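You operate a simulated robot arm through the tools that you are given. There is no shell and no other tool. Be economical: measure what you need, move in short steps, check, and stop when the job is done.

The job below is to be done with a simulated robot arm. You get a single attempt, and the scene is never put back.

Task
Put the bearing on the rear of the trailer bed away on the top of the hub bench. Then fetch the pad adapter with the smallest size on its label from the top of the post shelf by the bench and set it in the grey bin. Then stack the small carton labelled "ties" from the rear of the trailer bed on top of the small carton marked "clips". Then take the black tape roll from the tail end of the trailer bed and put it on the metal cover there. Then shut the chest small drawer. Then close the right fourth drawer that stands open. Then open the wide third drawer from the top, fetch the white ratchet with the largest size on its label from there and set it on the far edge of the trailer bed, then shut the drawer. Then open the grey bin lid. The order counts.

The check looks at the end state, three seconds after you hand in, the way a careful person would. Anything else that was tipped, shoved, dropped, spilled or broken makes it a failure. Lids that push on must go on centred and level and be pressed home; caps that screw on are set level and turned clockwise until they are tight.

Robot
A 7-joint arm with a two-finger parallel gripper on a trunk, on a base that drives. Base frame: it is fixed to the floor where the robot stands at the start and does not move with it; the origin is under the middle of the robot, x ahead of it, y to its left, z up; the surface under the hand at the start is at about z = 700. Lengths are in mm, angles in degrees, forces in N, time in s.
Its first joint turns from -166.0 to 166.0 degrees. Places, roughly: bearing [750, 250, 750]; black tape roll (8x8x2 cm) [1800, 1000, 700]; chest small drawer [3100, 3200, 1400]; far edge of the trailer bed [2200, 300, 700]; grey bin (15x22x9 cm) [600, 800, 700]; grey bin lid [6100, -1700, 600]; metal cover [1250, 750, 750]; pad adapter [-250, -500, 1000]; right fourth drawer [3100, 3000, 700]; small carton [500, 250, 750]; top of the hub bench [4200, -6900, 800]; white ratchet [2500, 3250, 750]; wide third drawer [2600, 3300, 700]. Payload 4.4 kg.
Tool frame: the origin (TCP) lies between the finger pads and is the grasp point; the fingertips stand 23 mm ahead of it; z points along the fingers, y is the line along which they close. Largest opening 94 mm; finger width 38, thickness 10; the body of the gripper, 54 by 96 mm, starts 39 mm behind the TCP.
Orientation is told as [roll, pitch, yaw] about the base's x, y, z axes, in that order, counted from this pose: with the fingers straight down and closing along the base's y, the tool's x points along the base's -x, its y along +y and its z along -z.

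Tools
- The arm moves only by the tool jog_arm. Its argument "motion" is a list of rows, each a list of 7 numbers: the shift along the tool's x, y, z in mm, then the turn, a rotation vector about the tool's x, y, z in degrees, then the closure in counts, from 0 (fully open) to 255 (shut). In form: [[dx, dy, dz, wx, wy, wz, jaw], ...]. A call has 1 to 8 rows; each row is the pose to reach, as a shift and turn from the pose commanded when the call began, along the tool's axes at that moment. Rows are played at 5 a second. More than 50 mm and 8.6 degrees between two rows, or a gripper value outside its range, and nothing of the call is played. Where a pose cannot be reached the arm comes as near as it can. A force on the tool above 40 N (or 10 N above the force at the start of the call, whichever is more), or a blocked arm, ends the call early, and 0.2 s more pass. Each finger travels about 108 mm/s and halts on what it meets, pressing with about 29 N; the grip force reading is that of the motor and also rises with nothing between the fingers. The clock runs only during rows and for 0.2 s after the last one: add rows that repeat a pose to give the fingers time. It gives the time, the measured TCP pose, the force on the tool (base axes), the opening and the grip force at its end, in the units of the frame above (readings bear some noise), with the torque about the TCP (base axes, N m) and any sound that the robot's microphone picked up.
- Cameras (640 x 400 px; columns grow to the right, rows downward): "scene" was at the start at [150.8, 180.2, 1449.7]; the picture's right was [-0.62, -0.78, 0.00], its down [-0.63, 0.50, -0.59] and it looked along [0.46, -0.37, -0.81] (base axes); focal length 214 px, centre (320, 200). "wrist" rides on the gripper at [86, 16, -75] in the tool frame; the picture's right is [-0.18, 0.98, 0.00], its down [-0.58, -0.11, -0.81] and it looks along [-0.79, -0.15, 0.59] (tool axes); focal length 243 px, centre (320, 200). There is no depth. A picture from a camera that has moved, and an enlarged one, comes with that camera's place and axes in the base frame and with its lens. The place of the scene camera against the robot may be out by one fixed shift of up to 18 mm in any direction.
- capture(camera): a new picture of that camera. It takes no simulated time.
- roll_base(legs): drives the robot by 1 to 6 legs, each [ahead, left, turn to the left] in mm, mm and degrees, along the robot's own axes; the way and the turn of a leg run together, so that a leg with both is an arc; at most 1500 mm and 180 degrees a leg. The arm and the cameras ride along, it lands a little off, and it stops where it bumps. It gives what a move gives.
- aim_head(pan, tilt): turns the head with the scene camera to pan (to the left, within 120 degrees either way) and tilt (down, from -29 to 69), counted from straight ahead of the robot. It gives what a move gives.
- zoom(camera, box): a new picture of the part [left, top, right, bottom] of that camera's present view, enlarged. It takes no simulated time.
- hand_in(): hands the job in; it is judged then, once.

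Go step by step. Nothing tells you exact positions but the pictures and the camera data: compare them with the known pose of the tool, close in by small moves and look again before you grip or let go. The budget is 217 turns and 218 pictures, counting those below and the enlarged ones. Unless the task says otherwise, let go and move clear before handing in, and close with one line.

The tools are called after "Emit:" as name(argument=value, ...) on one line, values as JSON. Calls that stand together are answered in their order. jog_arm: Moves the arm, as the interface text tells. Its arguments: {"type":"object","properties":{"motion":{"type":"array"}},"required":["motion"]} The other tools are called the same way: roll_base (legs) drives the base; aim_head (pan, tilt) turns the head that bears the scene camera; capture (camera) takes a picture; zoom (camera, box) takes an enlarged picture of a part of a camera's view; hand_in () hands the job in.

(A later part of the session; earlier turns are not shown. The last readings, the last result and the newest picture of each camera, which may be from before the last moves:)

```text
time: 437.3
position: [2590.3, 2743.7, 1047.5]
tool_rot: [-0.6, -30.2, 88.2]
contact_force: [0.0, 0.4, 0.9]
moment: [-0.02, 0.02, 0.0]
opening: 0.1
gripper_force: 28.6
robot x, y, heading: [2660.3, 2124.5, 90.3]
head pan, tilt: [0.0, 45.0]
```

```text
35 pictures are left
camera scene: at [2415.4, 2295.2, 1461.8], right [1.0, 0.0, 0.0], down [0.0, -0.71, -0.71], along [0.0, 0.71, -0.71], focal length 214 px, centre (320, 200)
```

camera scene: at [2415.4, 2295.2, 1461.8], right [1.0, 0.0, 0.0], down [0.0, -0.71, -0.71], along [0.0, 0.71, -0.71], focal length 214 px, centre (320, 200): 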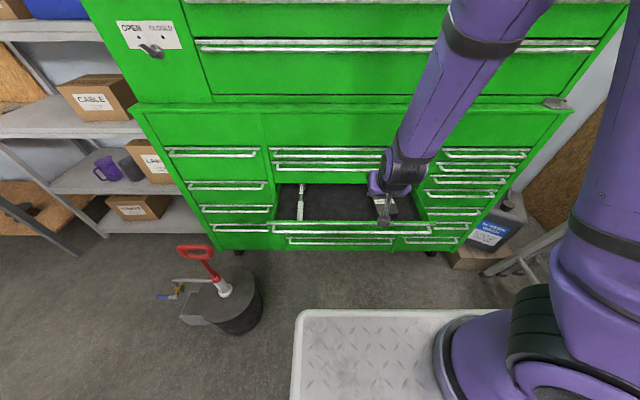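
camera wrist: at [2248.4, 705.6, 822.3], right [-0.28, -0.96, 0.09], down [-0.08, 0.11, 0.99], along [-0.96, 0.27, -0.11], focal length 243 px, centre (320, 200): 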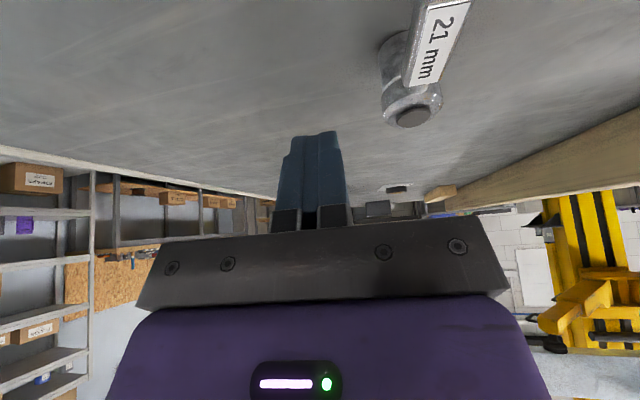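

The wide drawer's centre is near x ≈ 2540 with its bar at y ≈ 2831. I'll shift the base right for reach and lower the hand in front of the bar's middle.

Emit:
roll_base(legs=[[0, -110, 0]])

Emit:
jog_arm(motion=[[21, 22, 37, 0, 0, 0, 255], [42, 44, 74, 0, 0, 0, 255], [63, 66, 111, 0, 0, 0, 255], [84, 88, 148, 0, 0, 0, 255], [105, 110, 185, 0, 0, 0, 255], [126, 132, 222, 0, 0, 0, 255], [148, 155, 258, 0, 0, 0, 255]])

Emit:
capture(camera="wrist")

```text
time: 438.5
position: [2700.0, 2745.5, 1047.8]
tool_rot: [-0.6, -30.4, 88.2]
contact_force: [0.2, 0.1, 0.2]
moment: [0.04, 0.0, 0.02]
opening: 0.0
gripper_force: 29.0
robot x, y, heading: [2765.8, 2124.4, 90.3]
head pan, tilt: [0.0, 45.0]
```

```text
time: 440.1
position: [2548.8, 2752.7, 748.0]
tool_rot: [-0.6, -30.3, 88.0]
contact_force: [0.5, -0.5, 1.0]
moment: [-0.02, 0.01, 0.01]
opening: 0.0
gripper_force: 29.3
robot x, y, heading: [2766.2, 2126.6, 90.1]
head pan, tilt: [0.0, 45.0]
```

```text
34 pictures are left
camera wrist: at [2528.0, 2640.8, 768.8], right [-0.98, 0.2, 0.08], down [0.1, 0.09, 0.99], along [0.19, 0.98, -0.11], focal length 243 px, centre (320, 200)
```

wrist: 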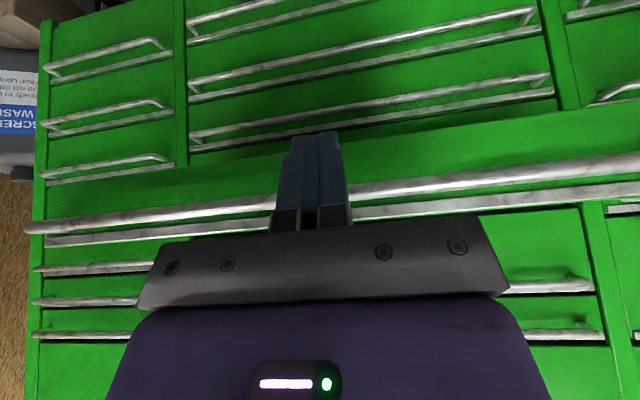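

The fingers face the middle of the drawer bar. I'll push by driving ahead.

Emit:
roll_base(legs=[[200, 0, 0], [50, 0, 0]])

Emit:
capture(camera="wrist")

```text
time: 442.2
position: [2547.5, 3002.1, 748.1]
tool_rot: [-0.5, -30.3, 88.0]
contact_force: [-0.2, 0.5, -0.3]
moment: [0.02, 0.02, -0.01]
opening: 0.2
gripper_force: 29.2
robot x, y, heading: [2766.0, 2374.4, 90.1]
head pan, tilt: [0.0, 45.0]
```

```text
33 pictures are left
camera wrist: at [2527.6, 2890.5, 769.1], right [-0.98, 0.2, 0.08], down [0.1, 0.09, 0.99], along [0.19, 0.98, -0.11], focal length 243 px, centre (320, 200)
```

wrist: 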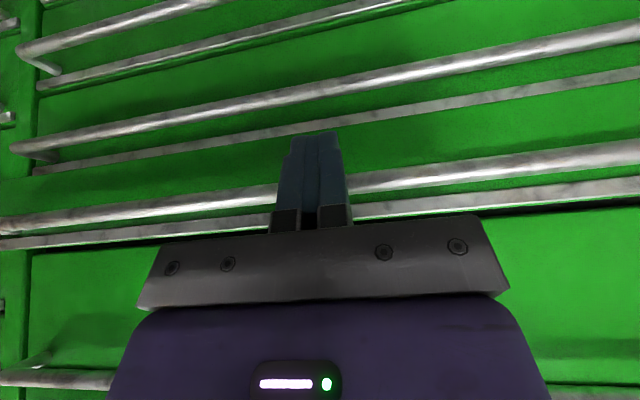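

Emit:
roll_base(legs=[[30, 0, 0]])

Emit:
jog_arm(motion=[[-4.3, 0, 2.5, 0, 0, 0, 255], [-8.6, 0, 5, 0, 0, 0, 255], [-13, 0, 7.5, 0, 0, 0, 255], [-17.3, 0, 10, 0, 0, 0, 255], [-21.6, 0, 12.5, 0, 0, 0, 255], [-26, 0, 15, 0, 0, 0, 255]])

Emit:
capture(camera="wrist")

```text
time: 443.0
position: [2549.4, 3031.9, 749.0]
tool_rot: [-0.6, -30.3, 88.0]
contact_force: [0.2, -0.5, -0.3]
moment: [-0.01, -0.01, 0.02]
opening: 0.1
gripper_force: 29.0
robot x, y, heading: [2766.7, 2405.8, 90.3]
head pan, tilt: [0.0, 45.0]
```

```text
time: 443.7
position: [2546.8, 3035.7, 748.5]
tool_rot: [-0.7, -29.7, 88.3]
contact_force: [-1.0, -2.7, -0.6]
moment: [-0.04, -0.05, -0.02]
opening: 0.0
gripper_force: 28.9
robot x, y, heading: [2762.7, 2402.4, 90.3]
head pan, tilt: [0.0, 45.0]
stopped in row 3: the force on the tool passed its limit at 66 N (the readings are from after the stop); the commanded pose is now the measured one
```

```text
32 pictures are left
camera wrist: at [2527.4, 2923.7, 768.2], right [-0.98, 0.19, 0.08], down [0.1, 0.1, 0.99], along [0.18, 0.98, -0.12], focal length 243 px, centre (320, 200)
```

wrist: 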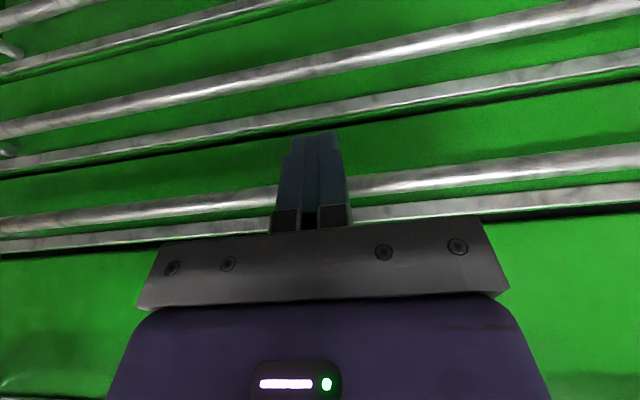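

The drawer is firmly shut (66 N stop). Last is the grey bin lid at about [6100, -1700]. I'll back off, raise the arm and check the chest, then head down the corridor.

Emit:
roll_base(legs=[[-265, 0, 0], [0, -360, 0]])

Emit:
jog_arm(motion=[[-21, 0, -40, 0, 0, 0, 255], [-42, 0, -80, 0, 0, 0, 255], [-63, 0, -120, 0, 0, 0, 255], [-84, 0, -160, 0, 0, 0, 255], [-105, 0, -200, 0, 0, 0, 255], [-126, -20, -240, 0, 0, 0, 255], [-147, -40, -275, 0, 0, 0, 255], [-168, -60, -305, 0, 0, 0, 255]])

Emit:
jog_arm(motion=[[0, -25, -15, 0, 7.5, 0, 255], [0, -50, -30, 0, 15, 0, 255], [0, -75, -45, 0, 22.5, 0, 255], [0, -100, -60, 0, 30, 0, 255]])

Emit:
aim_head(pan=25, tilt=25)

Emit:
capture(camera="scene")

```text
time: 447.5
position: [2908.5, 2773.0, 747.2]
tool_rot: [-0.7, -29.6, 88.4]
contact_force: [0.0, 0.4, 0.0]
moment: [0.0, -0.02, 0.0]
opening: 0.0
gripper_force: 28.8
robot x, y, heading: [3129.4, 2137.0, 90.3]
head pan, tilt: [0.0, 45.0]
```

```text
time: 449.3
position: [2965.5, 2764.5, 1095.6]
tool_rot: [-0.8, -29.6, 88.4]
contact_force: [0.2, 0.2, 0.1]
moment: [0.01, -0.04, -0.02]
opening: 0.2
gripper_force: 28.8
robot x, y, heading: [3128.5, 2137.9, 90.2]
head pan, tilt: [0.0, 45.0]
```

```text
time: 450.3
position: [3063.0, 2733.6, 1149.3]
tool_rot: [-0.7, 0.4, 88.0]
contact_force: [0.4, 0.0, -0.5]
moment: [0.0, -0.04, -0.02]
opening: 0.0
gripper_force: 29.4
robot x, y, heading: [3123.2, 2135.6, 90.2]
head pan, tilt: [0.0, 45.0]
```

```text
time: 451.1
position: [3063.4, 2731.9, 1149.3]
tool_rot: [-0.7, 0.4, 88.0]
contact_force: [0.2, 0.4, 0.4]
moment: [-0.04, -0.04, 0.01]
opening: 0.1
gripper_force: 29.3
robot x, y, heading: [3131.6, 2142.4, 90.4]
head pan, tilt: [25.0, 25.0]
```

```text
31 pictures are left
camera scene: at [2847.3, 2313.5, 1492.3], right [0.91, 0.42, 0.0], down [0.18, -0.38, -0.91], along [-0.38, 0.82, -0.42], focal length 214 px, centre (320, 200)
```

scene: 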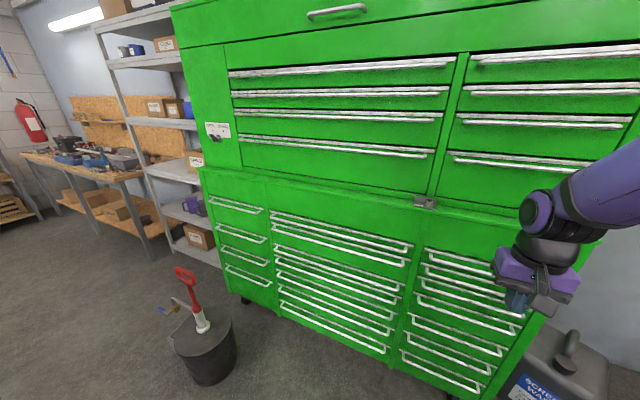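

All drawers are shut flush. Now I'll drive back down the corridor and turn toward +x to get past the second lift post.

Emit:
roll_base(legs=[[-1480, 0, 0], [-150, 60, 0], [0, 0, -90.3]])

Emit:
aim_head(pan=-35, tilt=30)

Emit:
capture(camera="scene")

```text
time: 463.4
position: [3654.9, 561.8, 1149.1]
tool_rot: [-0.5, 0.4, -2.6]
contact_force: [0.5, -0.5, 0.4]
moment: [0.03, -0.03, 0.01]
opening: 0.2
gripper_force: 28.8
robot x, y, heading: [3059.5, 506.0, -0.4]
head pan, tilt: [25.0, 25.0]
```

```text
time: 464.7
position: [3655.1, 562.2, 1148.5]
tool_rot: [-0.6, 0.4, -2.6]
contact_force: [-1.1, -0.2, -0.1]
moment: [0.0, -0.01, 0.02]
opening: 0.1
gripper_force: 28.6
robot x, y, heading: [3063.1, 502.8, -0.3]
head pan, tilt: [-35.0, 30.0]
```

```text
30 pictures are left
camera scene: at [3231.2, 675.9, 1484.4], right [-0.58, -0.82, 0.0], down [-0.41, 0.29, -0.87], along [0.71, -0.5, -0.5], focal length 214 px, centre (320, 200)
```

scene: 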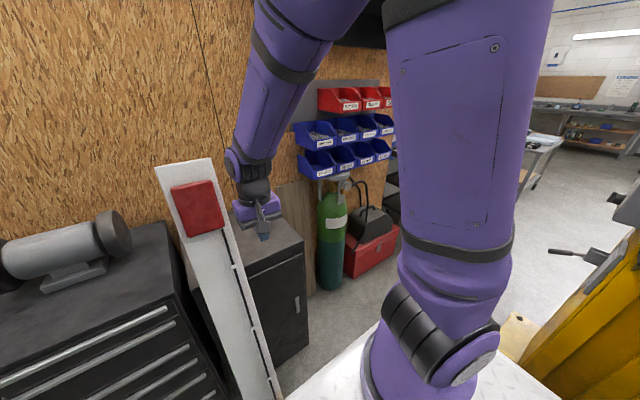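

The direct gap past the post is too tight between its base plate and the cabinets. I'll take the known safe way round: back past the chest, along the tail side, down the left aisle and across the front lane.

Emit:
roll_base(legs=[[0, 0, 90.3], [0, -70, 0], [1500, 0, 0], [160, 0, 0], [0, 1500, 0]])

```text
time: 484.5
position: [1593.0, 2750.0, 1147.8]
tool_rot: [-0.5, 0.4, 87.5]
contact_force: [-0.3, 0.1, 0.6]
moment: [0.04, -0.03, 0.0]
opening: 0.0
gripper_force: 29.0
robot x, y, heading: [1650.9, 2157.2, 89.8]
head pan, tilt: [-35.0, 30.0]
```

Emit:
roll_base(legs=[[0, 1500, 0.2], [0, 1020, 0], [0, 0, 180], [1500, 0, 0], [1000, 0, 0]])

```text
time: 515.9
position: [-896.4, -921.5, 1149.5]
tool_rot: [-0.6, 0.3, -93.6]
contact_force: [0.4, 0.9, 0.4]
moment: [0.0, 0.0, 0.0]
opening: 0.1
gripper_force: 28.9
robot x, y, heading: [-945.0, -323.7, -91.4]
head pan, tilt: [-35.0, 30.0]
```

Emit:
roll_base(legs=[[0, 65, 1.4], [1500, 0, 0], [1500, 0, 0]])

```text
time: 530.9
position: [-798.3, -3903.3, 1148.6]
tool_rot: [-0.6, 0.4, -92.3]
contact_force: [-1.2, 0.2, -0.4]
moment: [-0.03, -0.02, 0.01]
opening: 0.0
gripper_force: 29.2
robot x, y, heading: [-862.4, -3311.6, -89.9]
head pan, tilt: [-35.0, 30.0]
```

Emit:
roll_base(legs=[[1500, 0, -0.3], [690, 0, 0], [0, 0, 90], [1500, 0, 0]])

```text
time: 543.7
position: [-459.6, -5912.9, 1149.0]
tool_rot: [-0.7, 0.4, -52.2]
contact_force: [0.2, 0.1, 0.1]
moment: [0.0, 0.0, 0.04]
opening: 0.0
gripper_force: 28.7
robot x, y, heading: [-886.4, -5503.0, -50.0]
head pan, tilt: [-35.0, 30.0]
stopped in leg 3: the robot was blocked; the commanded pose is now the measured one
```

I touched the jack handle again. I'll turn back, retreat a little, shift away and turn with more room, as I did before.

Emit:
roll_base(legs=[[0, 0, -40], [-180, 0, 0], [0, 230, 0], [0, 0, 90], [0, -170, 0], [1500, 0, 0]])

```text
time: 560.3
position: [1427.7, -5429.8, 1149.2]
tool_rot: [-0.8, 0.3, -2.2]
contact_force: [0.2, -0.5, 0.1]
moment: [-0.06, 0.0, -0.01]
opening: 0.1
gripper_force: 28.9
robot x, y, heading: [838.4, -5491.7, -0.2]
head pan, tilt: [-35.0, 30.0]
```

Emit:
roll_base(legs=[[1500, 0, 0.2], [1500, 0, 0]])

Emit:
aim_head(pan=50, tilt=20)

Emit:
capture(camera="scene")

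```text
time: 574.8
position: [4420.2, -5389.8, 1148.8]
tool_rot: [-0.8, 0.3, -1.3]
contact_force: [0.1, -0.2, 0.3]
moment: [-0.01, 0.0, -0.03]
opening: 0.0
gripper_force: 28.5
robot x, y, heading: [3825.5, -5463.7, 0.9]
head pan, tilt: [-35.0, 30.0]
```

```text
time: 576.4
position: [4420.7, -5390.2, 1148.4]
tool_rot: [-0.8, 0.2, -1.2]
contact_force: [-0.7, 0.1, 0.1]
moment: [-0.01, 0.01, -0.01]
opening: 0.1
gripper_force: 29.1
robot x, y, heading: [3828.2, -5465.9, 0.9]
head pan, tilt: [50.0, 20.0]
```

```text
29 pictures are left
camera scene: at [3976.5, -5164.0, 1500.4], right [0.78, -0.63, 0.0], down [-0.22, -0.27, -0.94], along [0.59, 0.73, -0.34], focal length 214 px, centre (320, 200)
```

scene: 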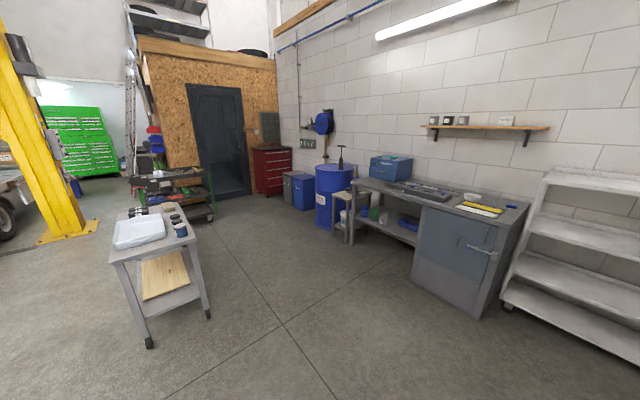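

The grey bin stands beside the blue one against the far wall at about [5950, -1750]. The lane to it is clear. I'll drive ahead, then strafe left up to it.

Emit:
roll_base(legs=[[0, 0, -0.9], [1080, 0, 0], [0, 1500, 0], [0, 1500, 0], [0, 700, 0]])

Emit:
aim_head(pan=0, tilt=30)

Emit:
capture(camera="scene")

```text
time: 598.7
position: [5449.3, -1898.2, 1149.3]
tool_rot: [-0.7, 0.2, 4.5]
contact_force: [-0.4, 0.1, 1.2]
moment: [0.01, 0.0, -0.01]
opening: 0.4
gripper_force: 29.1
robot x, y, heading: [4869.2, -2028.8, 6.7]
head pan, tilt: [50.0, 20.0]
stopped in leg 5: the robot was blocked; the commanded pose is now the measured one
```

```text
time: 599.9
position: [5450.2, -1898.6, 1148.2]
tool_rot: [-0.7, 0.3, 4.6]
contact_force: [-0.4, 0.3, -0.5]
moment: [-0.01, 0.02, 0.0]
opening: 0.1
gripper_force: 29.3
robot x, y, heading: [4867.9, -2031.3, 6.4]
head pan, tilt: [0.0, 30.0]
```

```text
28 pictures are left
camera scene: at [5022.9, -1784.4, 1484.4], right [0.12, -0.99, 0.0], down [-0.5, -0.06, -0.87], along [0.86, 0.1, -0.5], focal length 214 px, centre (320, 200)
```

scene: 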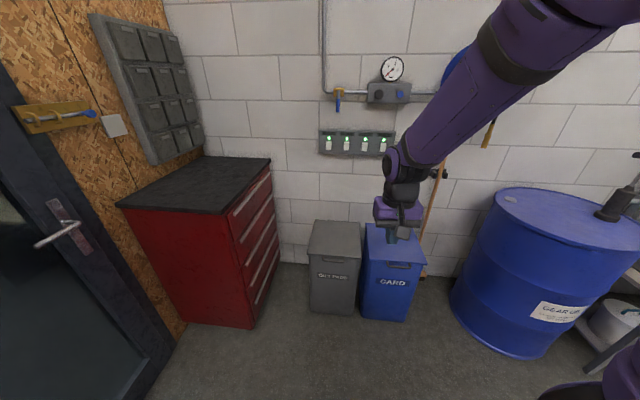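

I bumped something on my left rear, probably the green cart. The grey bin is ahead with its front at x ≈ 5945, y ≈ -1765. I'll move forward off the contact and zoom in on the lid.

Emit:
zoom(camera="scene", box=[280, 200, 440, 330])

Emit:
roll_base(legs=[[150, -20, -6.4]])

Emit:
aim_head(pan=115, tilt=35)

Emit:
capture(camera="scene")

```text
3.08 times, centred on (360, 265) of scene
camera zoom: at [5022.9, -1784.4, 1484.4], right [0.12, -0.99, 0.0], down [-0.5, -0.06, -0.87], along [0.86, 0.1, -0.5], focal length 660 px, centre (197, 0)
```

zoom: 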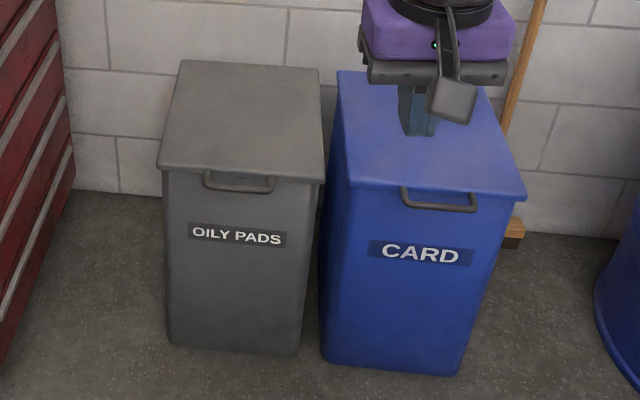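

```text
time: 601.3
position: [5608.5, -1978.7, 1148.3]
tool_rot: [-0.7, 0.3, -1.4]
contact_force: [0.1, -0.9, 1.2]
moment: [-0.02, 0.03, 0.05]
opening: 0.0
gripper_force: 28.8
robot x, y, heading: [5017.3, -2047.5, 0.7]
head pan, tilt: [0.0, 30.0]
```

```text
time: 603.2
position: [5609.1, -1978.4, 1148.6]
tool_rot: [-0.7, 0.3, -1.4]
contact_force: [-0.2, 0.3, -0.3]
moment: [0.01, 0.0, 0.0]
opening: 0.2
gripper_force: 29.3
robot x, y, heading: [5018.2, -2049.0, 0.7]
head pan, tilt: [115.0, 35.0]
```

```text
26 pictures are left
camera scene: at [5068.3, -1743.3, 1476.6], right [0.9, 0.43, 0.0], down [0.25, -0.52, -0.82], along [-0.36, 0.74, -0.57], focal length 214 px, centre (320, 200)
```

scene: 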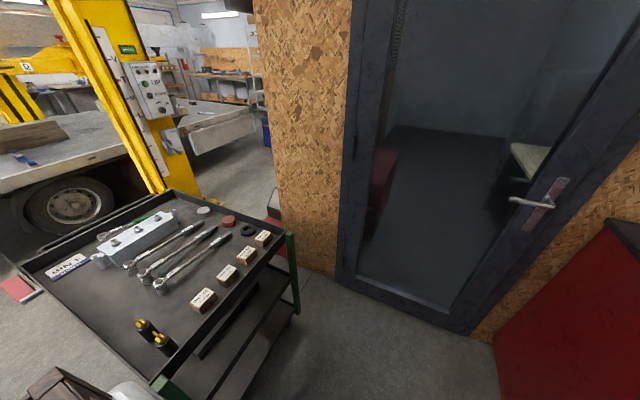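

The cart's contents are all upright. The grey bin's lid has a U-shaped handle on its front edge. I'll pull forward clear of the cart, line up, and turn the tool so the fingers can pinch the bar front-to-back.

Emit:
roll_base(legs=[[230, 0, -0.7], [0, 150, 0]])

Emit:
jog_arm(motion=[[0, 5, 20, 0, 0, 8.5, 150], [0, 10, 40, 0, 0, 17, 120], [0, 15, 60, 0, 0, 25.5, 120], [0, 20, 80, 0, 0, 34, 120], [0, 25, 100, 0, 0, 42.5, 120], [0, 30, 120, 0, 0, 51, 120], [0, 35, 140, 0, 0, 59.5, 120], [0, 40, 160, 0, 0, 68, 120]])

Emit:
jog_arm(motion=[[0, 0, 15, 0, 0, 8.5, 120], [0, 0, 30, 0, 0, 17, 120], [0, 0, 45, 0, 0, 21, 120]])

Emit:
aim_head(pan=-5, tilt=40)

Emit:
capture(camera="scene")

Emit:
capture(camera="wrist")

```text
time: 605.9
position: [5837.4, -1834.7, 1147.2]
tool_rot: [-0.7, 0.3, -2.0]
contact_force: [0.1, 0.2, 0.5]
moment: [0.0, -0.02, -0.01]
opening: 0.0
gripper_force: 29.2
robot x, y, heading: [5244.1, -1898.5, -0.0]
head pan, tilt: [115.0, 35.0]
```

```text
time: 607.7
position: [5837.4, -1797.3, 989.0]
tool_rot: [-0.4, -0.6, -70.3]
contact_force: [-1.1, -0.3, 0.6]
moment: [0.05, 0.01, 0.06]
opening: 49.6
gripper_force: 0.0
robot x, y, heading: [5244.2, -1898.9, -0.1]
head pan, tilt: [115.0, 35.0]
```

```text
time: 608.5
position: [5838.6, -1797.1, 942.6]
tool_rot: [-0.2, -0.6, -91.2]
contact_force: [-0.4, -0.8, -0.2]
moment: [0.03, -0.01, -0.02]
opening: 49.4
gripper_force: 0.0
robot x, y, heading: [5243.6, -1898.1, 0.2]
head pan, tilt: [115.0, 35.0]
```

```text
time: 610.5
position: [5838.4, -1797.5, 941.9]
tool_rot: [-0.3, -0.8, -91.0]
contact_force: [0.1, -0.5, 0.7]
moment: [0.04, 0.0, 0.01]
opening: 49.8
gripper_force: 0.1
robot x, y, heading: [5244.9, -1901.9, 0.2]
head pan, tilt: [-5.0, 40.0]
```

```text
25 pictures are left
camera scene: at [5421.7, -1680.2, 1469.0], right [-0.09, -1.0, 0.0], down [-0.64, 0.06, -0.77], along [0.76, -0.07, -0.64], focal length 214 px, centre (320, 200)
```

scene: 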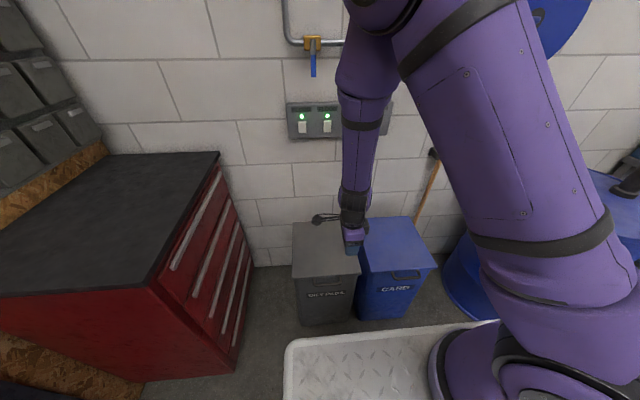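

```text
24 pictures are left
camera wrist: at [5856.1, -1710.8, 1016.4], right [0.98, -0.2, 0.0], down [-0.12, -0.57, 0.81], along [-0.17, -0.8, -0.58], focal length 243 px, centre (320, 200)
```

wrist: 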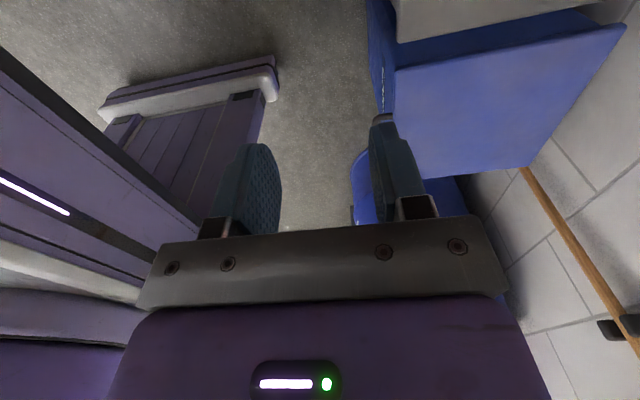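

Emit:
jog_arm(motion=[[22, 8, 36, 0, 0, 0, 120], [43, 17, 73, 0, 0, 0, 120], [65, 25, 109, 0, 0, 0, 120], [86, 34, 146, 0, 0, 0, 120], [107, 42, 182, 0, 0, 0, 120]])

Emit:
capture(camera="wrist")

Emit:
zoom(camera="scene", box=[270, 200, 390, 330])

```text
time: 611.7
position: [5880.5, -1693.6, 760.2]
tool_rot: [-0.3, -0.8, -91.2]
contact_force: [-0.1, -0.5, -0.2]
moment: [0.05, 0.0, 0.01]
opening: 49.7
gripper_force: 0.0
robot x, y, heading: [5243.0, -1899.8, -0.3]
head pan, tilt: [-5.0, 40.0]
```

```text
23 pictures are left
camera wrist: at [5898.3, -1607.0, 833.4], right [0.98, -0.2, 0.0], down [-0.12, -0.57, 0.81], along [-0.17, -0.8, -0.58], focal length 243 px, centre (320, 200)
```

wrist: 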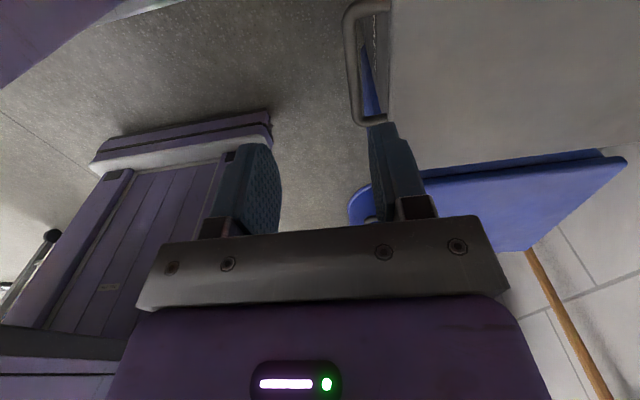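

```text
3.08 times, centred on (330, 265) of scene
camera zoom: at [5421.5, -1680.7, 1469.1], right [-0.09, -1.0, 0.0], down [-0.64, 0.06, -0.77], along [0.76, -0.07, -0.64], focal length 660 px, centre (289, 0)
```

zoom: 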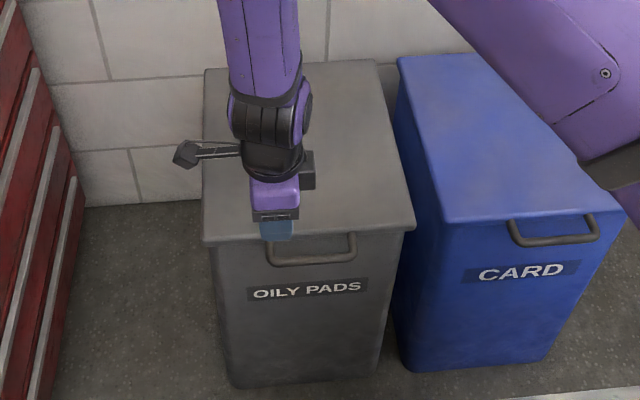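

The bar is at x ≈ 5906, running y -1689 to -1789, about 34 mm ahead of the lid edge. I'll narrow the fingers, centre over it and lower.

Emit:
jog_arm(motion=[[-23, 13, 20, 0, 0, 0, 178], [-45, 26, 40, 0, 0, 0, 178], [-45, 26, 85, 0, 0, 0, 178], [-45, 26, 125, 0, 0, 0, 178]])

Emit:
capture(camera="wrist")

```text
time: 612.7
position: [5904.0, -1740.4, 635.2]
tool_rot: [-0.2, -0.7, -91.2]
contact_force: [-0.2, -0.4, -0.4]
moment: [-0.05, -0.03, 0.01]
opening: 28.5
gripper_force: 0.1
robot x, y, heading: [5244.7, -1896.3, -0.1]
head pan, tilt: [-5.0, 40.0]
```

```text
21 pictures are left
camera wrist: at [5922.5, -1653.9, 707.9], right [0.98, -0.2, 0.0], down [-0.12, -0.57, 0.81], along [-0.17, -0.8, -0.58], focal length 243 px, centre (320, 200)
```

wrist: 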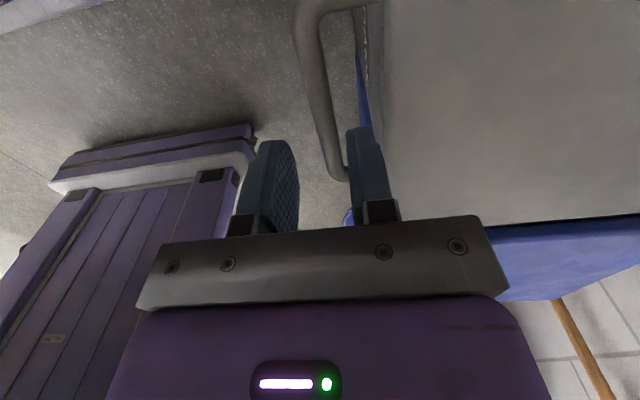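

Bar and approach line coincide. I'll go down and pinch.

Emit:
jog_arm(motion=[[0, 0, 30, 0, 0, 0, 178], [0, 0, 50, 0, 0, 0, 178], [0, 0, 62, 0, 0, 0, 178]])

Emit:
capture(camera="wrist")

```text
time: 613.5
position: [5904.1, -1740.9, 572.9]
tool_rot: [-0.4, -0.7, -91.1]
contact_force: [-0.1, -0.5, 0.3]
moment: [-0.01, 0.01, 0.0]
opening: 28.6
gripper_force: 0.1
robot x, y, heading: [5243.7, -1900.6, 0.0]
head pan, tilt: [-5.0, 40.0]
```

```text
20 pictures are left
camera wrist: at [5922.3, -1655.2, 646.1], right [0.98, -0.2, 0.0], down [-0.12, -0.57, 0.81], along [-0.17, -0.8, -0.58], focal length 243 px, centre (320, 200)
```

wrist: 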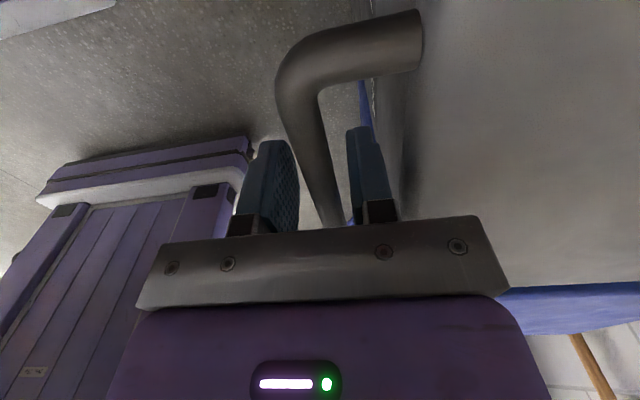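

The bar sits between the fingers. I'll close, then lift along the lid's arc (radius ≈ 376 mm) for the first 24°.

Emit:
jog_arm(motion=[[0, 0, 0, 0, 0, 0, 220], [0, 0, 0, 0, 0, 0, 245], [0, 0, 0, 0, 0, 0, 245], [0, 2, -39, 0, 0, 0, 245], [0, 8, -78, 0, 0, 0, 245], [0, 18, -116, 0, 0, 0, 245], [0, 32, -153, 0, 0, 0, 245]])

Emit:
zoom(camera="scene", box=[260, 170, 420, 330])

```text
time: 615.0
position: [5926.7, -1742.3, 687.2]
tool_rot: [0.1, -0.9, -91.0]
contact_force: [10.9, 0.0, -6.6]
moment: [-0.04, 0.28, 1.77]
opening: 14.4
gripper_force: 45.1
robot x, y, heading: [5244.3, -1902.3, -0.1]
head pan, tilt: [-5.0, 40.0]
stopped in row 7: the force on the tool passed its limit at 43 N (the readings are from after the stop); the commanded pose is now the measured one
```

```text
2.50 times, centred on (340, 250) of scene
camera zoom: at [5422.7, -1680.2, 1468.9], right [-0.09, -1.0, 0.0], down [-0.64, 0.06, -0.77], along [0.76, -0.07, -0.64], focal length 536 px, centre (270, 75)
```

zoom: 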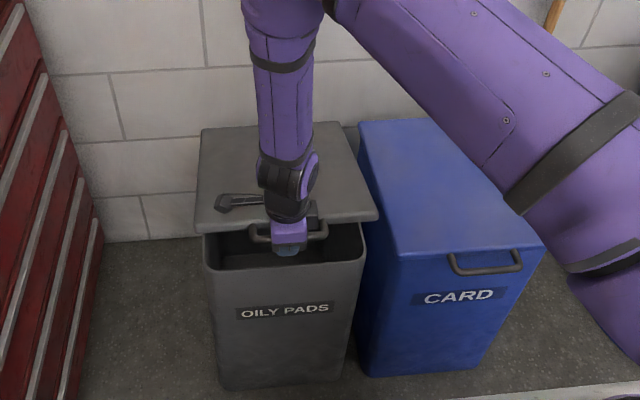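

The lid is lifting. The force suggests a tighter radius (≈285 mm), so I'll adapt the arc and continue.

Emit:
jog_arm(motion=[[0, 17, -28, 0, 0, 0, 245], [0, 36, -57, 0, 0, 0, 245], [0, 58, -84, 0, 0, 0, 245], [0, 84, -107, 0, 0, 0, 245], [0, 112, -127, 0, 0, 0, 245]])

Emit:
zoom(camera="scene", box=[260, 130, 440, 310])

```text
time: 615.4
position: [5940.3, -1741.2, 719.3]
tool_rot: [-0.8, -0.8, -90.9]
contact_force: [-5.7, -3.1, 0.7]
moment: [-0.3, 0.22, 1.8]
opening: 14.2
gripper_force: 45.1
robot x, y, heading: [5244.5, -1901.1, -0.2]
head pan, tilt: [-5.0, 40.0]
stopped in row 2: the force on the tool passed its limit at 49 N (the readings are from after the stop); the commanded pose is now the measured one
```

```text
2.22 times, centred on (350, 220) of scene
camera zoom: at [5421.3, -1680.5, 1469.1], right [-0.09, -1.0, 0.0], down [-0.64, 0.06, -0.77], along [0.76, -0.07, -0.64], focal length 477 px, centre (253, 156)
```

zoom: 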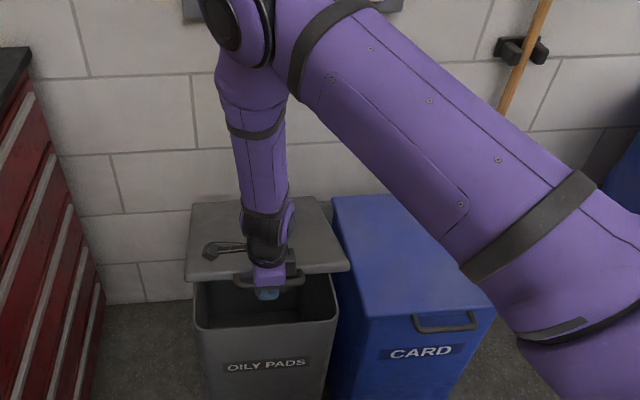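

Both stops fit a radius of about 310 mm. I'll continue more slowly along that arc.

Emit:
jog_arm(motion=[[0, 8, -13.4, 0, 0, 0, 245], [0, 16.7, -27, 0, 0, 0, 245], [0, 26.1, -40.3, 0, 0, 0, 245], [0, 36.2, -53, 0, 0, 0, 245], [0, 47, -65.1, 0, 0, 0, 245], [0, 58.4, -76.7, 0, 0, 0, 245], [0, 70.3, -87.7, 0, 0, 0, 245], [0, 82.8, -98, 0, 0, 0, 245]])

```text
time: 616.1
position: [5953.2, -1741.2, 745.0]
tool_rot: [-1.2, -0.9, -90.6]
contact_force: [-9.6, -3.0, 3.5]
moment: [-0.09, 0.09, 1.86]
opening: 13.9
gripper_force: 45.0
robot x, y, heading: [5246.1, -1893.5, -0.1]
head pan, tilt: [-5.0, 40.0]
stopped in row 3: the force on the tool passed its limit at 44 N (the readings are from after the stop); the commanded pose is now the measured one
```

Emit:
jog_arm(motion=[[0, 3, -11, 0, 0, 0, 245], [0, 8.7, -21.3, 0, 0, 0, 245], [0, 15.5, -32, 0, 0, 0, 245], [0, 23, -42, 0, 0, 0, 245], [0, 30.5, -52, 0, 0, 0, 245], [0, 39, -61.6, 0, 0, 0, 245], [0, 47.5, -71, 0, 0, 0, 245], [0, 56.8, -79.7, 0, 0, 0, 245]])

Emit:
zoom(camera="scene", box=[260, 130, 440, 310])

```text
time: 617.9
position: [6010.2, -1742.1, 826.2]
tool_rot: [-1.3, -0.7, -90.9]
contact_force: [-26.1, -12.5, 23.5]
moment: [0.63, 0.1, 1.67]
opening: 14.1
gripper_force: 45.7
robot x, y, heading: [5242.2, -1894.9, -0.1]
head pan, tilt: [-5.0, 40.0]
```

```text
2.22 times, centred on (350, 220) of scene
camera zoom: at [5419.3, -1681.1, 1469.4], right [-0.09, -1.0, 0.0], down [-0.64, 0.06, -0.77], along [0.76, -0.07, -0.64], focal length 477 px, centre (253, 156)
```

zoom: 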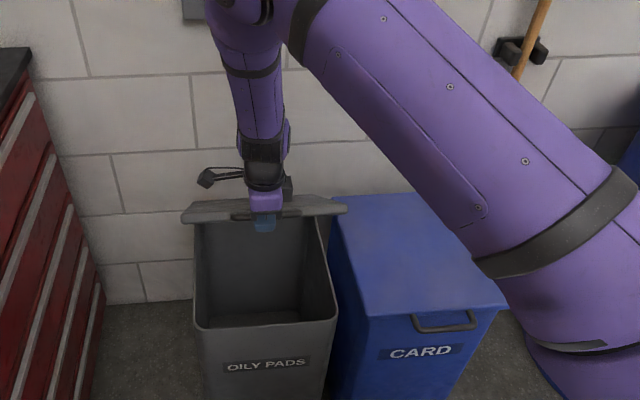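

The lid is about 47° open. Refitting gives a hinge near [6233, 588] with a 334 mm radius, so I'll correct outward and continue to about 66°.

Emit:
jog_arm(motion=[[0, -4.8, -6, 0, 0, 0, 245], [0, 5, -15.5, 0, 0, 0, 245], [0, 17.4, -25, 0, 0, 0, 245], [0, 34, -37, 0, 0, 0, 245], [0, 51, -48, 0, 0, 0, 245], [0, 69, -58, 0, 0, 0, 245], [0, 87, -67, 0, 0, 0, 245]])

```text
time: 619.4
position: [6084.7, -1740.1, 886.1]
tool_rot: [-1.2, -0.6, -90.7]
contact_force: [-15.4, -5.8, 22.4]
moment: [0.35, -0.06, 1.78]
opening: 14.0
gripper_force: 45.2
robot x, y, heading: [5244.0, -1897.8, -0.1]
head pan, tilt: [-5.0, 40.0]
stopped in row 7: the force on the tool passed its limit at 50 N (the readings are from after the stop); the commanded pose is now the measured one
```

Emit:
jog_arm(motion=[[0, 1, -10.6, 0, 0, 0, 245], [0, 14.7, -16.7, 0, 0, 0, 245], [0, 31.3, -23.3, 0, 0, 0, 245], [0, 51, -29.8, 0, 0, 0, 245], [0, 71.3, -35.1, 0, 0, 0, 245], [0, 92, -39.2, 0, 0, 0, 245], [0, 112.6, -41.9, 0, 0, 0, 245], [0, 133.4, -43.6, 0, 0, 0, 245]])

Emit:
zoom(camera="scene", box=[260, 130, 440, 310])

```text
time: 619.8
position: [6089.4, -1741.7, 889.1]
tool_rot: [-1.2, -1.0, -90.7]
contact_force: [12.1, 0.5, -23.6]
moment: [0.28, 0.12, 1.77]
opening: 13.8
gripper_force: 45.4
robot x, y, heading: [5245.0, -1898.8, -0.2]
head pan, tilt: [-5.0, 40.0]
stopped in row 2: the force on the tool passed its limit at 48 N (the readings are from after the stop); the commanded pose is now the measured one
```

```text
2.22 times, centred on (350, 220) of scene
camera zoom: at [5422.6, -1680.3, 1468.8], right [-0.09, -1.0, 0.0], down [-0.64, 0.06, -0.77], along [0.76, -0.07, -0.64], focal length 477 px, centre (253, 156)
```

zoom: 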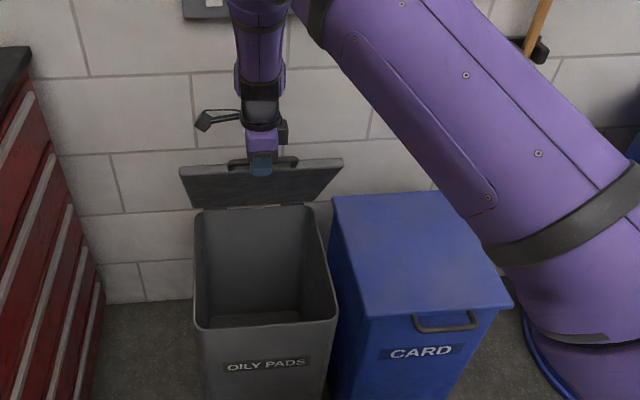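

The pinch is too stiff for a blind arc. With the lid past 60°, its weight now leans on the outer finger, so I'll loosen the pinch slightly and push the bar onward with slack.

Emit:
jog_arm(motion=[[0, 0, 0, 0, 0, 0, 195], [0, 0, 0, 0, 0, 0, 195], [0, 15, -7, 0, 0, 0, 195], [0, 29, -13, 0, 0, 0, 195], [0, 43, -18, 0, 0, 0, 195], [0, 57, -22, 0, 0, 0, 195], [0, 71, -25, 0, 0, 0, 195], [0, 86, -28, 0, 0, 0, 195]])

Emit:
zoom(camera="scene", box=[260, 110, 440, 290])

```text
time: 621.8
position: [6174.7, -1742.1, 922.8]
tool_rot: [-0.8, -0.7, -90.7]
contact_force: [-5.8, -1.2, 18.4]
moment: [0.31, -0.25, 0.04]
opening: 20.0
gripper_force: 0.0
robot x, y, heading: [5245.7, -1902.7, 0.1]
head pan, tilt: [-5.0, 40.0]
stopped in row 8: the force on the tool passed its limit at 42 N (the readings are from after the stop); the commanded pose is now the measured one
```

```text
2.22 times, centred on (350, 200) of scene
camera zoom: at [5419.9, -1680.6, 1469.2], right [-0.09, -1.0, 0.0], down [-0.64, 0.06, -0.77], along [0.76, -0.07, -0.64], focal length 477 px, centre (253, 200)
```

zoom: 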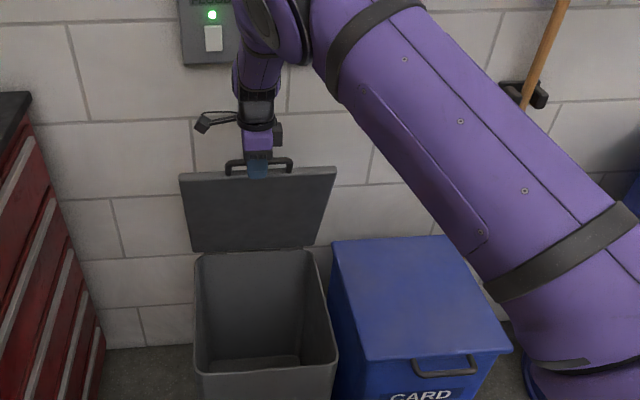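

About 80° open now. I'll raise the hand a little and push on past vertical.

Emit:
jog_arm(motion=[[0, 0, -8, 0, 0, 0, 190], [0, 14, -10, 0, 0, 0, 190], [0, 29, -12, 0, 0, 0, 190], [0, 44, -13, 0, 0, 0, 190], [0, 58, -13, 0, 0, 0, 190], [0, 72, -13, 0, 0, 0, 190], [0, 87, -12, 0, 0, 0, 190], [0, 100, -10, 0, 0, 0, 190]])

Emit:
zoom(camera="scene", box=[260, 110, 440, 290])

```text
time: 623.6
position: [6274.2, -1742.5, 935.6]
tool_rot: [-0.5, -0.6, -90.9]
contact_force: [-0.6, -2.5, 9.6]
moment: [0.16, -0.08, 0.0]
opening: 23.9
gripper_force: 0.2
robot x, y, heading: [5243.3, -1896.2, 0.1]
head pan, tilt: [-5.0, 40.0]
stopped in row 8: the force on the tool passed its limit at 43 N (the readings are from after the stop); the commanded pose is now the measured one
```

```text
2.22 times, centred on (350, 200) of scene
camera zoom: at [5420.4, -1680.7, 1469.1], right [-0.09, -1.0, 0.0], down [-0.64, 0.06, -0.77], along [0.76, -0.07, -0.64], focal length 477 px, centre (253, 200)
```

zoom: 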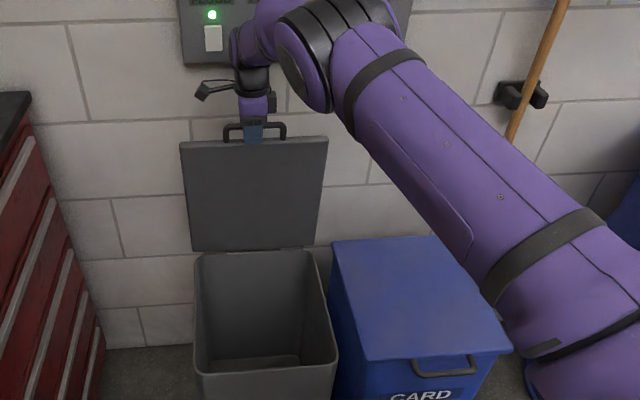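

The lid is just past vertical. I'll push a little more toward its rest position.

Emit:
jog_arm(motion=[[0, 0, -5, 0, 0, 0, 180], [0, 8, -4, 0, 0, 0, 180], [0, 16, -3, 0, 0, 0, 180], [0, 24, -1, 0, 0, 0, 180], [0, 32, 1, 0, 0, 0, 180]])

```text
time: 624.8
position: [6304.9, -1742.6, 934.1]
tool_rot: [-0.4, -0.6, -90.8]
contact_force: [0.2, -2.2, 18.5]
moment: [0.29, 0.26, -0.04]
opening: 27.6
gripper_force: 0.1
robot x, y, heading: [5248.4, -1900.5, -0.0]
head pan, tilt: [-5.0, 40.0]
```

It's well past vertical (about 102°) with no resistance. I'll lift the fingers straight off the bar and see whether the lid stays.

Emit:
jog_arm(motion=[[0, 0, -15, 0, 0, 0, 170], [0, 0, -35, 0, 0, 0, 165], [0, 0, -60, 0, 0, 0, 160], [0, -30, -90, 0, 0, 0, 160], [0, -75, -105, 0, 0, 0, 160], [0, -120, -110, 0, 0, 0, 160]])

Emit:
capture(camera="scene")

```text
time: 625.7
position: [6296.7, -1742.5, 983.7]
tool_rot: [-1.7, -0.7, -90.8]
contact_force: [-5.0, 1.5, -14.6]
moment: [0.36, 0.33, -0.04]
opening: 34.9
gripper_force: 0.0
robot x, y, heading: [5242.3, -1899.3, -0.0]
head pan, tilt: [-5.0, 40.0]
heard: click
stopped in row 4: the force on the tool passed its limit at 66 N (the readings are from after the stop); the commanded pose is now the measured one
```

```text
13 pictures are left
camera scene: at [5421.4, -1680.2, 1468.9], right [-0.09, -1.0, 0.0], down [-0.64, 0.06, -0.77], along [0.76, -0.07, -0.64], focal length 214 px, centre (320, 200)
```

scene: 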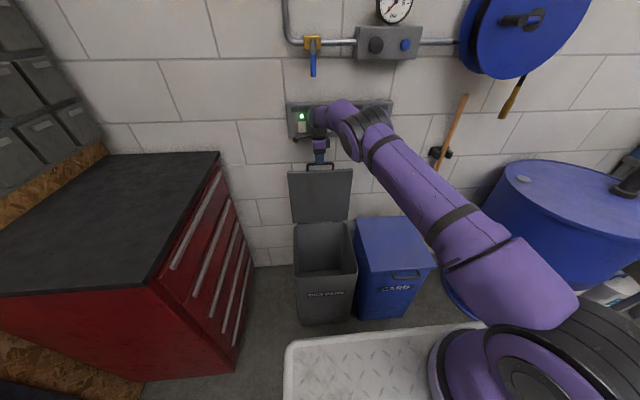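

A click was heard: the wrist touched the wall switch box above. I'll lower a touch, pull straight back from the wall and inspect it.

Emit:
jog_arm(motion=[[0, 0, 8, 0, 0, 0, 160], [0, -30, 8, 0, 0, 0, 160], [0, -75, 8, 0, 0, 0, 160], [0, -120, 8, 0, 0, 0, 160], [0, -165, 8, 0, 0, 0, 160], [0, -210, 0, 0, 0, 0, 160], [0, -255, 0, 0, 0, 0, 160]])

Emit:
zoom(camera="scene", box=[260, 60, 440, 330])

```text
time: 627.3
position: [6044.0, -1739.0, 993.3]
tool_rot: [-1.6, -0.6, -90.8]
contact_force: [0.6, -0.8, -0.5]
moment: [0.04, 0.01, 0.0]
opening: 35.3
gripper_force: 0.0
robot x, y, heading: [5243.5, -1902.2, 0.0]
head pan, tilt: [-5.0, 40.0]
```

```text
1.48 times, centred on (350, 195) of scene
camera zoom: at [5421.4, -1680.5, 1469.0], right [-0.09, -1.0, 0.0], down [-0.64, 0.06, -0.77], along [0.76, -0.07, -0.64], focal length 318 px, centre (276, 207)
```

zoom: 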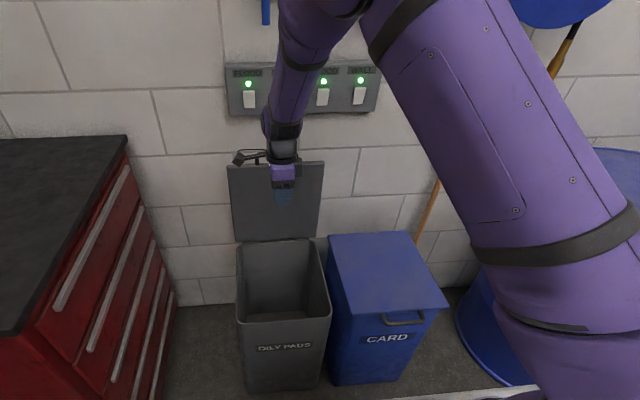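

The lid stays open. One switch is still hidden by my arm, so I'll move the arm aside to check it.

Emit:
jog_arm(motion=[[-20, -40, 0, 0, 0, 0, 160], [-45, -80, 0, 0, 0, 0, 160], [-85, -105, 0, 0, 0, 0, 160], [-125, -130, 0, 0, 0, 0, 160], [-165, -150, 0, 0, 0, 0, 160]])

Emit:
zoom(camera="scene", box=[270, 80, 410, 160])

```text
time: 628.5
position: [5890.7, -1901.3, 999.8]
tool_rot: [-1.6, -0.7, -90.8]
contact_force: [0.4, 0.8, 0.0]
moment: [-0.03, 0.03, -0.03]
opening: 35.6
gripper_force: 0.1
robot x, y, heading: [5241.2, -1898.3, 0.0]
head pan, tilt: [-5.0, 40.0]
```

```text
4.57 times, centred on (340, 120) of scene
camera zoom: at [5420.8, -1679.7, 1468.9], right [-0.09, -1.0, 0.0], down [-0.64, 0.05, -0.77], along [0.76, -0.07, -0.64], focal length 980 px, centre (229, 566)
```

zoom: 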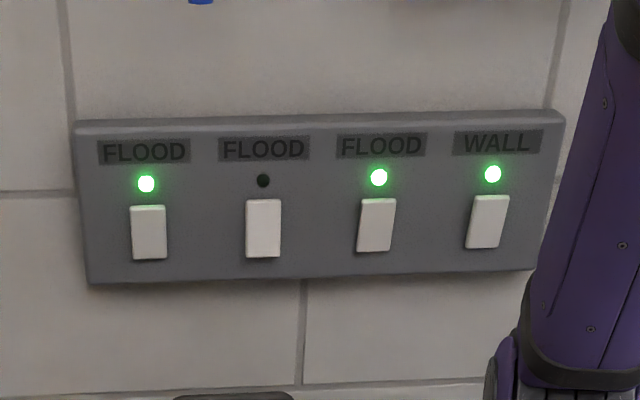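

One FLOOD switch (the second) got turned off by my wrist. I must restore it, so I'll look closer at how the rockers sit.

Emit:
zoom(camera="scene", box=[294, 112, 364, 146])

```text
9.14 times, centred on (329, 129) of scene
camera zoom: at [5420.8, -1679.7, 1468.9], right [-0.09, -1.0, 0.0], down [-0.64, 0.05, -0.77], along [0.76, -0.07, -0.64], focal length 1961 px, centre (238, 849)
```

zoom: 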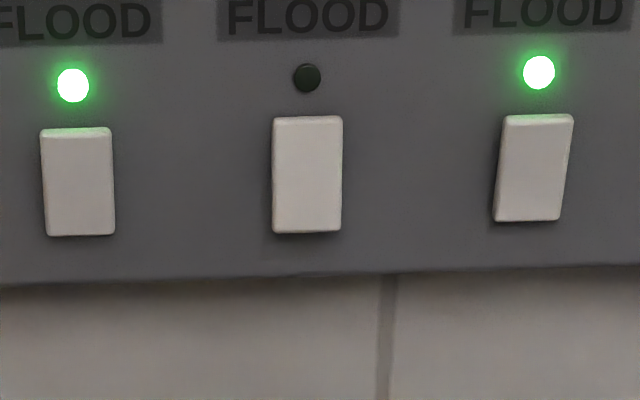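

The lit rockers have their lower half pressed in, and the dark one its upper half. I'll press the lower half of the second switch, at about [6365, -1787, 1092]. First I'll bring the base a little closer and tilt the closed fingers forward.

Emit:
roll_base(legs=[[140, 0, 0]])

Emit:
jog_arm(motion=[[14, 26, -16, -7.5, 0, 0, 255], [28, 52, -32, -15, 0, 0, 255], [43, 78, -48, -22.5, 0, 0, 255], [57, 104, -64, -30, 0, 0, 255], [71, 130, -78, -37.5, 0, 0, 255], [86, 156, -90, -45, 0, 0, 255], [100, 180, -98, -52.5, 0, 0, 255], [114, 200, -105, -60, 0, 0, 255]])

Emit:
zoom(camera="scene", box=[270, 60, 450, 180])

```text
time: 629.8
position: [6030.2, -1900.7, 999.2]
tool_rot: [-1.6, -0.6, -90.9]
contact_force: [0.8, -0.4, 0.2]
moment: [0.0, 0.01, -0.02]
opening: 35.0
gripper_force: 0.0
robot x, y, heading: [5382.7, -1896.3, -0.0]
head pan, tilt: [-5.0, 40.0]
```

```text
time: 631.6
position: [6235.5, -1791.3, 1097.7]
tool_rot: [58.4, -0.7, -91.0]
contact_force: [-0.9, -0.5, 0.5]
moment: [-0.02, -0.01, 0.02]
opening: 0.0
gripper_force: 28.2
robot x, y, heading: [5384.8, -1899.0, -0.1]
head pan, tilt: [-5.0, 40.0]
```

```text
3.33 times, centred on (360, 120) of scene
camera zoom: at [5560.8, -1680.3, 1469.1], right [-0.09, -1.0, 0.0], down [-0.64, 0.06, -0.77], along [0.76, -0.07, -0.64], focal length 715 px, centre (187, 467)
```

zoom: 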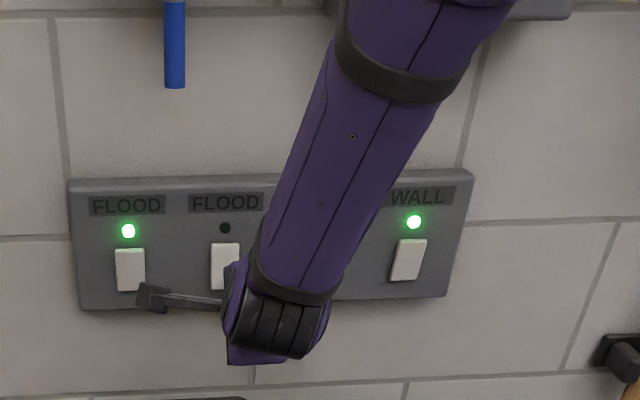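

Emit:
capture(camera="wrist")

```text
8 pictures are left
camera wrist: at [6181.6, -1703.5, 1149.4], right [0.51, -0.18, 0.84], down [-0.75, -0.57, 0.34], along [0.41, -0.8, -0.43], focal length 243 px, centre (320, 200)
```

wrist: 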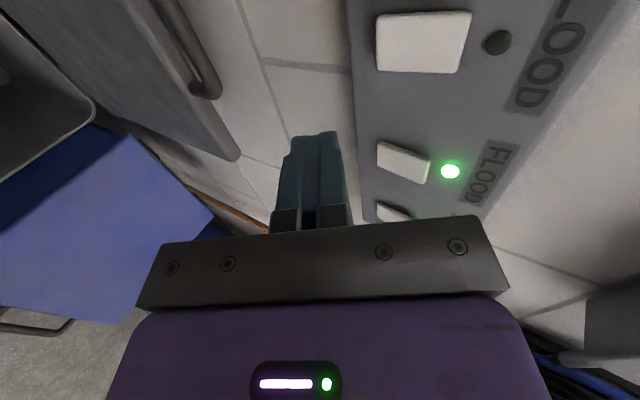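

The dark switch's rocker spans z 1074–1129 at y ≈ -1784. I'll aim the fingertip at its lower half and approach gently.

Emit:
jog_arm(motion=[[6, -8.5, 5.2, 0, 0, 0, 255], [6, 8, 31, 0, 0, 0, 255], [6, 23, 56.5, 0, 0, 0, 255], [6, 30, 68, 0, 0, 0, 255], [6, 32.5, 72, 0, 0, 0, 255], [6, 35, 76, 0, 0, 0, 255], [6, 37.5, 80, 0, 0, 0, 255], [6, 40, 84, 0, 0, 0, 255]])

```text
time: 633.4
position: [6327.6, -1784.6, 1087.4]
tool_rot: [58.4, -0.7, -90.8]
contact_force: [-5.0, 0.0, 1.1]
moment: [0.04, 0.01, 0.07]
opening: 0.0
gripper_force: 28.8
robot x, y, heading: [5383.8, -1901.6, 0.1]
head pan, tilt: [-5.0, 40.0]
heard: click
```

A click sounded. I'll back away and check the LED.

Emit:
jog_arm(motion=[[0, -10, -17, 0, 0, 0, 255], [0, -31, -51, 0, 0, 0, 255], [0, -52, -85, 0, 0, 0, 255], [-35, -68, -110, 0, 0, 0, 255], [-70, -84, -132, 0, 0, 0, 255], [-105, -98, -156, 0, 0, 0, 255], [-140, -110, -178, 0, 0, 0, 255]])

Emit:
capture(camera="scene")

```text
time: 635.0
position: [6117.3, -1920.6, 1090.3]
tool_rot: [58.3, -0.7, -90.9]
contact_force: [0.0, 0.8, 0.1]
moment: [-0.02, -0.01, -0.02]
opening: 0.1
gripper_force: 28.9
robot x, y, heading: [5385.3, -1896.6, 0.1]
head pan, tilt: [-5.0, 40.0]
```

```text
7 pictures are left
camera scene: at [5561.2, -1679.6, 1468.9], right [-0.09, -1.0, 0.0], down [-0.64, 0.05, -0.77], along [0.76, -0.07, -0.64], focal length 214 px, centre (320, 200)
```

scene: 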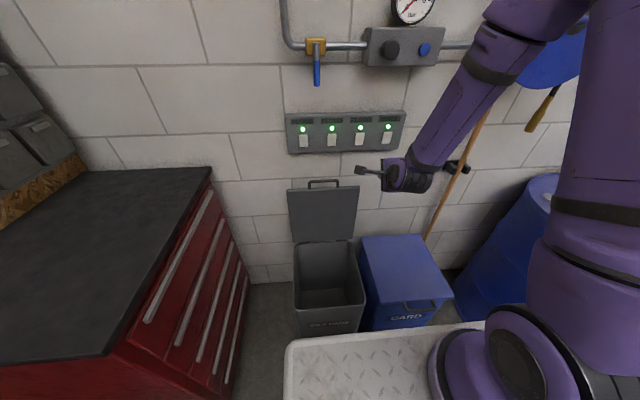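

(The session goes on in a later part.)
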